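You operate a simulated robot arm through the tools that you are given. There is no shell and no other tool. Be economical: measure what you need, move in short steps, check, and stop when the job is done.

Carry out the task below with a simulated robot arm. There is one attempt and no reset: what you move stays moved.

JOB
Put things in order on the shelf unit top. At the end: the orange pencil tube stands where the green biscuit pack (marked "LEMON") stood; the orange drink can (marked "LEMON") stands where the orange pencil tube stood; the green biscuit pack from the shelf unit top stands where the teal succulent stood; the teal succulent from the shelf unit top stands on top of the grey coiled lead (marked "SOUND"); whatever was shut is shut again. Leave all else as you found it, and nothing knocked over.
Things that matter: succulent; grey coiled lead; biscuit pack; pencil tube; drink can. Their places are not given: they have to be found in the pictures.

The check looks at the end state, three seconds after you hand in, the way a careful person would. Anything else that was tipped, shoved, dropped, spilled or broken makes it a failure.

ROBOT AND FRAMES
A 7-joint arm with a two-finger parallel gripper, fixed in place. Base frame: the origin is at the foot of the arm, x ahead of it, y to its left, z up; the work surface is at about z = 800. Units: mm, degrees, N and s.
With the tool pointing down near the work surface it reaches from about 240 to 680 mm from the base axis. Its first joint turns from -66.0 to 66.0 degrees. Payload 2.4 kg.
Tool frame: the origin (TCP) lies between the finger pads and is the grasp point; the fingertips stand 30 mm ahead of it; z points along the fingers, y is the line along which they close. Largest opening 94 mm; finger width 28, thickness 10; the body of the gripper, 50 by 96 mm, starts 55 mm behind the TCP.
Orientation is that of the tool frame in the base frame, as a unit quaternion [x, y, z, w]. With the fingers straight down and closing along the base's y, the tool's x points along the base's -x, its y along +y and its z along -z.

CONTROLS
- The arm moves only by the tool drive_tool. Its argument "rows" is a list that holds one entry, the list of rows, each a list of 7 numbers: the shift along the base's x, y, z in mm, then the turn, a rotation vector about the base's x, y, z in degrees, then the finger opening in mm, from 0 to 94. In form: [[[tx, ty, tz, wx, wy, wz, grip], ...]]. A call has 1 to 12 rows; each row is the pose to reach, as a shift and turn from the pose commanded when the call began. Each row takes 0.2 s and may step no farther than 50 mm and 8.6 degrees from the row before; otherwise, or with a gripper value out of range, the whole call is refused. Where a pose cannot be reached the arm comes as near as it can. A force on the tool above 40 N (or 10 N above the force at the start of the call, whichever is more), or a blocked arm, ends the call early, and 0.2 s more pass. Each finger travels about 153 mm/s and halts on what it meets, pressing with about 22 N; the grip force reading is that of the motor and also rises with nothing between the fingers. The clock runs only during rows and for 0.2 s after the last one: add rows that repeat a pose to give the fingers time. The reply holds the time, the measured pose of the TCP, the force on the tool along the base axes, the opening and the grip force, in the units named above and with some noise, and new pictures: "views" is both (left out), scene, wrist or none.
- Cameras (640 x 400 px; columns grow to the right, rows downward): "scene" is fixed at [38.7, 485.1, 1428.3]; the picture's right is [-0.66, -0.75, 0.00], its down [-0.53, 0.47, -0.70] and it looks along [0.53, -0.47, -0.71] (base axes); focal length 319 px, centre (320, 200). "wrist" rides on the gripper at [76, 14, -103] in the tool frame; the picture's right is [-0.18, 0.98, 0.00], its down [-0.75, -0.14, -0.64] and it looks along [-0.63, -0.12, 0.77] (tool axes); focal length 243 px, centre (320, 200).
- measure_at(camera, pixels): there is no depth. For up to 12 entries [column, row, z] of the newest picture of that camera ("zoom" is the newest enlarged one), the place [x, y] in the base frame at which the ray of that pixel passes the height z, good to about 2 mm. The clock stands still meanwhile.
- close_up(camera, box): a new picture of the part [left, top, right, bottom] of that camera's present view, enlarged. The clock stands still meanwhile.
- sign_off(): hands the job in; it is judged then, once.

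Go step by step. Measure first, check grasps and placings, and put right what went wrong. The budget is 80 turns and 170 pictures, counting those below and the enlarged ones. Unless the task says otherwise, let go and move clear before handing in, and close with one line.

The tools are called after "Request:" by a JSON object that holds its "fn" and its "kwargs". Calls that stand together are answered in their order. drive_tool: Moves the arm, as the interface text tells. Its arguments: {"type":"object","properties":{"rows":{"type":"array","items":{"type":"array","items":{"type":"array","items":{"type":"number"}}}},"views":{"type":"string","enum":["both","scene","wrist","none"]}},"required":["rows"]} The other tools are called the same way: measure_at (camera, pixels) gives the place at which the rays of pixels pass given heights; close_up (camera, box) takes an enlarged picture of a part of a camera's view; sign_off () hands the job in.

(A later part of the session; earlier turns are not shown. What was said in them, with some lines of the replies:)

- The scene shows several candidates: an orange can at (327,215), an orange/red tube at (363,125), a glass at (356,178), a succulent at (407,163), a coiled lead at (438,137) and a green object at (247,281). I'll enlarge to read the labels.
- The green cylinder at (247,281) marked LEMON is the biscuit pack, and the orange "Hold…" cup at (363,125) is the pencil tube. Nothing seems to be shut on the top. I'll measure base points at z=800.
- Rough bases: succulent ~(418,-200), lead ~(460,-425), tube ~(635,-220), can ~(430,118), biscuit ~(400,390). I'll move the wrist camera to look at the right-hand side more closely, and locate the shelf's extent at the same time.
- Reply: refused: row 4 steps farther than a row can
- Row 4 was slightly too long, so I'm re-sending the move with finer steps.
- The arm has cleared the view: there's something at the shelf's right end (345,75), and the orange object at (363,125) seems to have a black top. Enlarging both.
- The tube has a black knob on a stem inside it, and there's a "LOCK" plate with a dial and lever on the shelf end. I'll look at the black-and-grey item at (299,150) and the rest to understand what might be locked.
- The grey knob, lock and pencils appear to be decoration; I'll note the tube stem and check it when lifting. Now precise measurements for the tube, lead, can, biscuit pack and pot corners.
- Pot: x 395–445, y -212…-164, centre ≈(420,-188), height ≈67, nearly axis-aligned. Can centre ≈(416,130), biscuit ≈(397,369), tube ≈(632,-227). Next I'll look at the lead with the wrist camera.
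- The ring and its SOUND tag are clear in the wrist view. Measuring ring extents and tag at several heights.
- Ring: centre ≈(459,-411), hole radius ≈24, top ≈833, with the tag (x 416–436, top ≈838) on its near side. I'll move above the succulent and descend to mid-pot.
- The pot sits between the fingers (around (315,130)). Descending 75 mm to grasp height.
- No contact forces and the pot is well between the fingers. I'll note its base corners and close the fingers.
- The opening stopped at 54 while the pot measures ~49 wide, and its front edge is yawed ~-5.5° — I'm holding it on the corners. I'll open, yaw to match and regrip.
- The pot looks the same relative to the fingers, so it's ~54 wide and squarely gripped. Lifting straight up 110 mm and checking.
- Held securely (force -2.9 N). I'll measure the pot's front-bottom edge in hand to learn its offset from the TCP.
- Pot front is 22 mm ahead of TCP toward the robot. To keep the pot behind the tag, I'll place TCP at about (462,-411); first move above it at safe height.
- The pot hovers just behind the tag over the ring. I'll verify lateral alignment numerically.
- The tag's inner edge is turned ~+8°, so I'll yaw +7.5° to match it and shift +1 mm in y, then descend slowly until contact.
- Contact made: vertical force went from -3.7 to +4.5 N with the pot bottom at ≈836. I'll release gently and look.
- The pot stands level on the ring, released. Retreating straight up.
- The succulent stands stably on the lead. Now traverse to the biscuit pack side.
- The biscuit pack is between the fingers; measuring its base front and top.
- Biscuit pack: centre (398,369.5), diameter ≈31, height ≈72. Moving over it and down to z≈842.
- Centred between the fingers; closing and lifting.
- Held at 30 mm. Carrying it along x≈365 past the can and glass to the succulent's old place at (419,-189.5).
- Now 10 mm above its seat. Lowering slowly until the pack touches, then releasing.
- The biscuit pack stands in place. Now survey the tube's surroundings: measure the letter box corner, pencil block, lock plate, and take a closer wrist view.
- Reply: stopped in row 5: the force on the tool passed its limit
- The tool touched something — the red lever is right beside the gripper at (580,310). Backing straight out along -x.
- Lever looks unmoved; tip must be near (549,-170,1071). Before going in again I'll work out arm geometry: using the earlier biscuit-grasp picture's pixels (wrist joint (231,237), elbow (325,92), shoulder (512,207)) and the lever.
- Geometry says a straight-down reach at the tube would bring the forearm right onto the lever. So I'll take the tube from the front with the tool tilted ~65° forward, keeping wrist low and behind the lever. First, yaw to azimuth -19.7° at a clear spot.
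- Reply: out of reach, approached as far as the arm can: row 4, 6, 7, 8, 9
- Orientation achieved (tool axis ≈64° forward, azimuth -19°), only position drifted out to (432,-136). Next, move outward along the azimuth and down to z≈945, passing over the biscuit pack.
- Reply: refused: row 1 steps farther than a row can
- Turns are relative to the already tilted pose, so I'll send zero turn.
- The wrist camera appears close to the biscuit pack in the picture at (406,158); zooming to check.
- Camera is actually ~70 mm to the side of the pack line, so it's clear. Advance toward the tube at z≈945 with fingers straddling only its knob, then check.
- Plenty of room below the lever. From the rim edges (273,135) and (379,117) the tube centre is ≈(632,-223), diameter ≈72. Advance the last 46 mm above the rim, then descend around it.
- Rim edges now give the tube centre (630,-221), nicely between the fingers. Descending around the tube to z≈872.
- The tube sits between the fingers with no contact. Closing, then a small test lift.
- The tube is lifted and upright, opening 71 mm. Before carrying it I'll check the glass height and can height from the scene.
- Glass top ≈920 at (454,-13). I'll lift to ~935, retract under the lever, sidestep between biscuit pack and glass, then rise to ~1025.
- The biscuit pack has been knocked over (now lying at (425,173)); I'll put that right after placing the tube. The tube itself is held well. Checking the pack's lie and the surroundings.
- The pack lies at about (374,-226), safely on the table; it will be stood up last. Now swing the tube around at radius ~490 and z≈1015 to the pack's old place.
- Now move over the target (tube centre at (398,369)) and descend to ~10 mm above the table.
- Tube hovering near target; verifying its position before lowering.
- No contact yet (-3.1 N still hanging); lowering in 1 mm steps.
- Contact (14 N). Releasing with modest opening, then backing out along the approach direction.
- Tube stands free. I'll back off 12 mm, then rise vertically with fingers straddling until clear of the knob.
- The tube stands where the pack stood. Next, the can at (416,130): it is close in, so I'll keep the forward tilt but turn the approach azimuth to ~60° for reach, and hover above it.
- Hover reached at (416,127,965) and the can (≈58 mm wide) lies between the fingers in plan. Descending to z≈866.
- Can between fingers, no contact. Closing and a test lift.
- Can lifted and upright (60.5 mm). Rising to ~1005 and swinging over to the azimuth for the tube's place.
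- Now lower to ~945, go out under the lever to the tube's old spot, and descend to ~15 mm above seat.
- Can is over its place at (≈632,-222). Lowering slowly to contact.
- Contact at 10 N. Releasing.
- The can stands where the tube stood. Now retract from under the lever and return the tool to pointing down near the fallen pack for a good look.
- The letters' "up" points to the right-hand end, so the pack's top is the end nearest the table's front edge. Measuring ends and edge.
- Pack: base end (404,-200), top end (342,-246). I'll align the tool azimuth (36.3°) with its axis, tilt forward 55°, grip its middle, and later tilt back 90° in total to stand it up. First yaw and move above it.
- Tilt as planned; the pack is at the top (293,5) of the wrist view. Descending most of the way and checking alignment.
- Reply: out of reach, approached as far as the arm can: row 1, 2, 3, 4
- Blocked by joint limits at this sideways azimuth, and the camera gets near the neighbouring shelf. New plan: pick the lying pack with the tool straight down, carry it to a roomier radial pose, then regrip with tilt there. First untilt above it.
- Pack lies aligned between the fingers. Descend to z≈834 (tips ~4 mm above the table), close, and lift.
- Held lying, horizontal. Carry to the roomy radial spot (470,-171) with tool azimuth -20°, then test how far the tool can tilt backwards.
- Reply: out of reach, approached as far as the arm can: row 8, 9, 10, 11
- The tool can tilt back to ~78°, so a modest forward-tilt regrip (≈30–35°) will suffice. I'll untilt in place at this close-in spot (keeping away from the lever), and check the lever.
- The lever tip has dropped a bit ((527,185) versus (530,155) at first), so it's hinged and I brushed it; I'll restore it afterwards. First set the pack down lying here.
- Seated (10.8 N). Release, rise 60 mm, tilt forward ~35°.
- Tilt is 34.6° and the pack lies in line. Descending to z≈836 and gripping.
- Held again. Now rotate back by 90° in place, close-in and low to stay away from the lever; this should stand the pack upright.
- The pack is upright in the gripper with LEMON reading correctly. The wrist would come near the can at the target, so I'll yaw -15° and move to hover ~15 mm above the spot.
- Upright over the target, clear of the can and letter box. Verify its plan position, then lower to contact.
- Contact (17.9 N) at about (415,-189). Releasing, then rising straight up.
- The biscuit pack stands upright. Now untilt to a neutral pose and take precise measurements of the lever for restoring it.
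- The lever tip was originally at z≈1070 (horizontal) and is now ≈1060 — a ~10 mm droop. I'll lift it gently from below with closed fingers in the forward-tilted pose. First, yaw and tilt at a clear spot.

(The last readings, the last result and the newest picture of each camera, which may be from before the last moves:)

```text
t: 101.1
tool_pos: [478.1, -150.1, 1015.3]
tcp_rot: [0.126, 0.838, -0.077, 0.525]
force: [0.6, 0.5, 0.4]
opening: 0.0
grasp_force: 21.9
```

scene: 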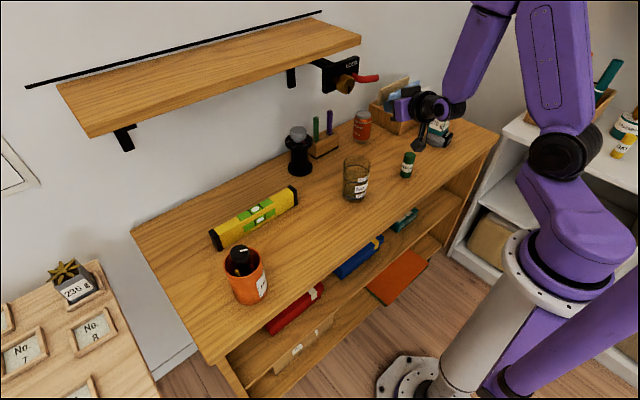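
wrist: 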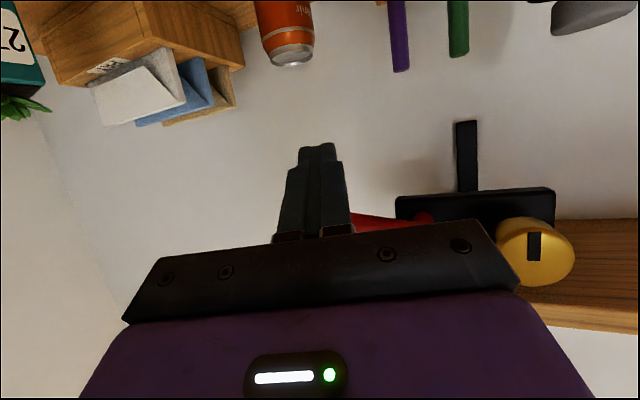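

The lever (red at (380,222)) is ahead behind the fingers. Move forward under it at z≈1022.

Request:
{"fn": "drive_tool", "kwargs": {"rows": [[[20, -4, 0, 0, 0, 0, 0], [40, -7, 2, 0, 0, 0, 0], [58.5, -10.5, 5, 0, 0, 0, 0], [58.5, -10.5, 5, 0, 0, 0, 0]]]}}

Request:
{"fn": "close_up", "kwargs": {"camera": "scene", "box": [310, 45, 450, 135]}}

```text
t: 102.1
tool_pos: [537.3, -159.3, 1021.0]
tcp_rot: [0.124, 0.838, -0.076, 0.526]
force: [0.0, 0.5, 0.0]
opening: 0.0
grasp_force: 22.3
```

scene: 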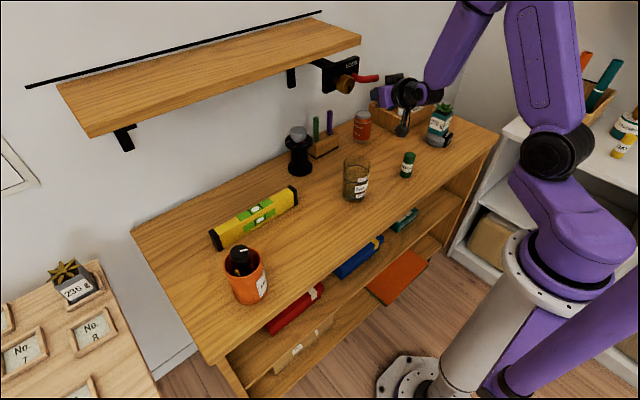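
wrist: 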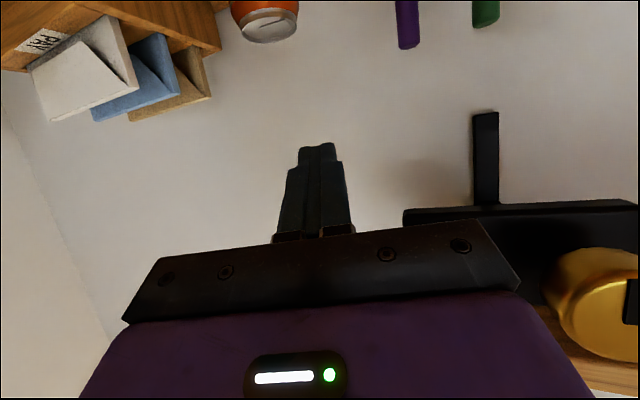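

```text
4.44 times, centred on (380, 90) of scene
```

zoom: 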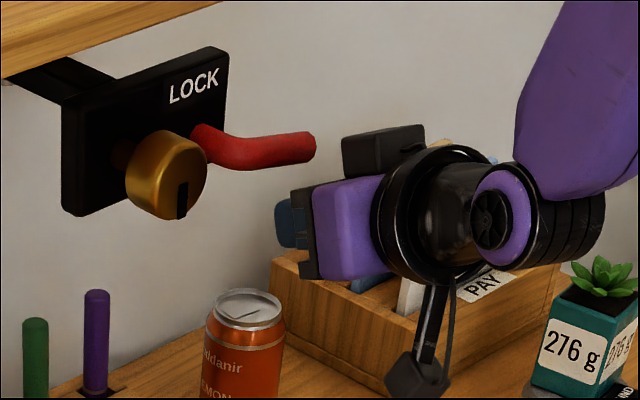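

Fingers are below the lever and the hand's top box is well behind it. Raising in small steps, watching the force.

Request:
{"fn": "drive_tool", "kwargs": {"rows": [[[0, 0, 8, 0, 0, 0, 0], [0, 0, 14, 0, 0, 0, 0], [0, 0, 19, 0, 0, 0, 0], [0, 0, 23, 0, 0, 0, 0], [0, 0, 23, 0, 0, 0, 0]]], "views": "none"}}

Request:
{"fn": "close_up", "kwargs": {"camera": "scene", "box": [300, 50, 396, 110]}}

```text
t: 103.3
tool_pos: [537.1, -161.6, 1045.4]
tcp_rot: [0.125, 0.839, -0.075, 0.524]
force: [-0.8, 0.2, -0.6]
opening: 0.1
grasp_force: 21.8
```

```text
6.67 times, centred on (348, 80) of scene
```

zoom: 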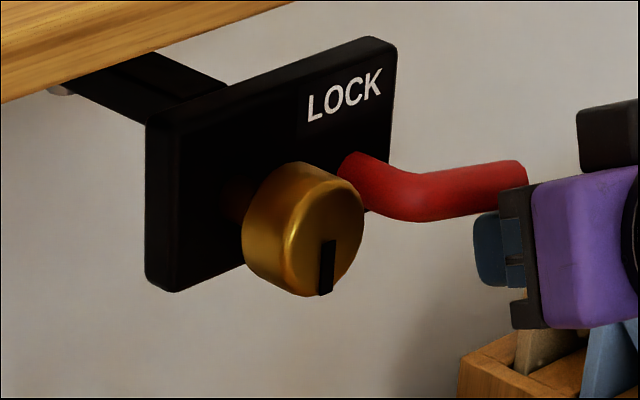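

Just about at contact. Raising a further 5 mm.

Request:
{"fn": "drive_tool", "kwargs": {"rows": [[[0, 0, 2, 0, 0, 0, 0], [0, 0, 4, 0, 0, 0, 0], [0, 0, 6, 0, 0, 0, 0], [0, 0, 6, 0, 0, 0, 0]]], "views": "none"}}

Request:
{"fn": "close_up", "kwargs": {"camera": "scene", "box": [300, 50, 396, 110]}}

```text
t: 104.3
tool_pos: [537.7, -159.2, 1052.2]
tcp_rot: [0.125, 0.838, -0.076, 0.526]
force: [-1.2, -0.2, -0.3]
opening: 0.0
grasp_force: 21.7
```

```text
6.67 times, centred on (348, 80) of scene
```

zoom: 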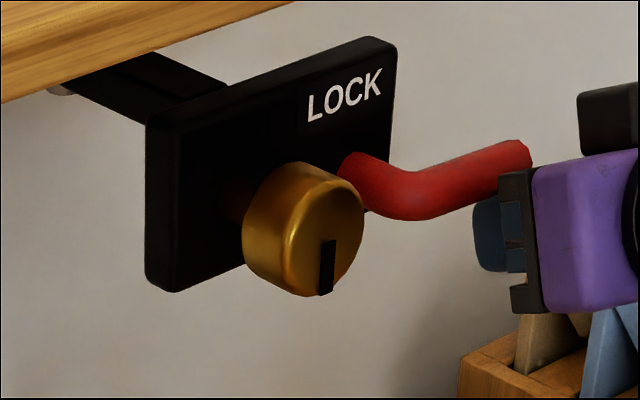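

The lever is nearly back (tip top at y≈141, originally ≈132). Raising 2.5 mm more.

Request:
{"fn": "drive_tool", "kwargs": {"rows": [[[0, 0, 1.3, 0, 0, 0, 0], [0, 0, 2.5, 0, 0, 0, 0], [0, 0, 2.5, 0, 0, 0, 0]]], "views": "none"}}

Request:
{"fn": "close_up", "kwargs": {"camera": "scene", "box": [300, 50, 396, 110]}}

```text
t: 105.1
tool_pos: [537.0, -160.1, 1052.7]
tcp_rot: [0.126, 0.838, -0.076, 0.525]
force: [0.0, 0.8, -0.8]
opening: 0.0
grasp_force: 22.4
```

```text
6.67 times, centred on (348, 80) of scene
5 turns are left
```

zoom: 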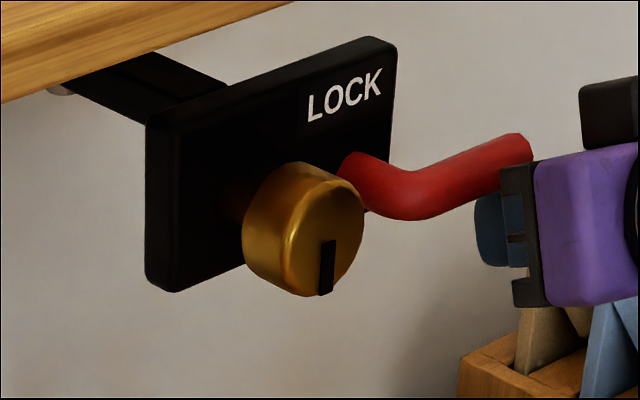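

The lever tip is back at (533,133), as in the first picture. Lowering away and backing off.

Request:
{"fn": "drive_tool", "kwargs": {"rows": [[[0, 0, -12, 0, 0, 0, 0], [0, 0, -32, 0, 0, 0, 0], [-30, 5, -34, 0, 0, 0, 0], [-58, 10, -36, 0, 0, 0, 0], [-58, 10, -36, 0, 0, 0, 0]]], "views": "scene"}}

Request:
{"fn": "close_up", "kwargs": {"camera": "scene", "box": [300, 50, 396, 110]}}

Request:
{"fn": "close_up", "kwargs": {"camera": "scene", "box": [200, 90, 480, 310]}}

```text
t: 106.3
tool_pos: [477.7, -148.8, 1015.5]
tcp_rot: [0.125, 0.839, -0.075, 0.525]
force: [-0.4, -0.3, 0.6]
opening: 0.1
grasp_force: 22.3
```

scene: 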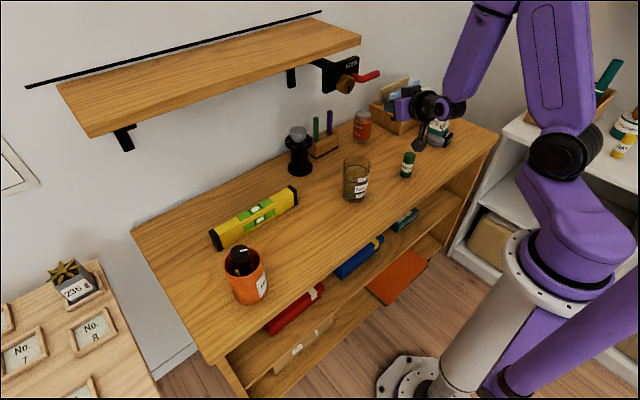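

```text
6.67 times, centred on (348, 80) of scene
```

zoom: 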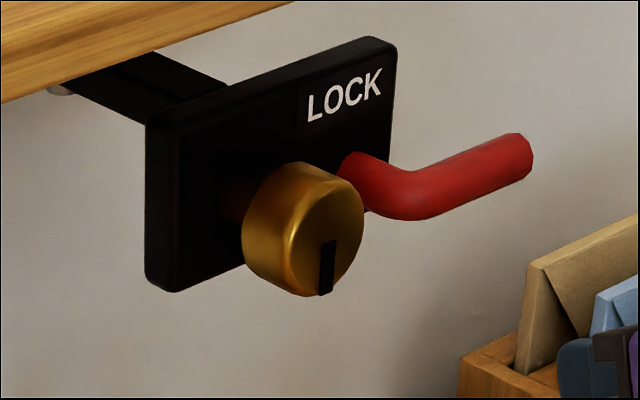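

```text
1.82 times, centred on (340, 200) of scene
4 turns are left
```

zoom: 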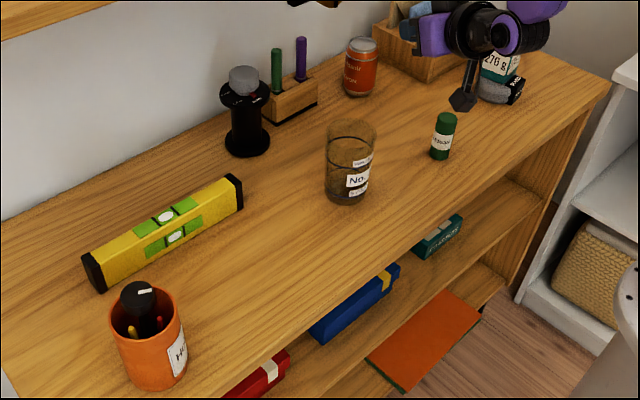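

The lever holds its original position, and every item stands in its place in the last pictures. The arm is clear of everything, so I'm handing in.

Request:
{"fn": "sign_off", "kwargs": {}}

```text
The job is handed in.
```

The job is handed in with all four items upright where you asked; on the way I knocked over the biscuit pack and nudged the red lock lever, and put both right (the lever judged by eye against the first pictures).
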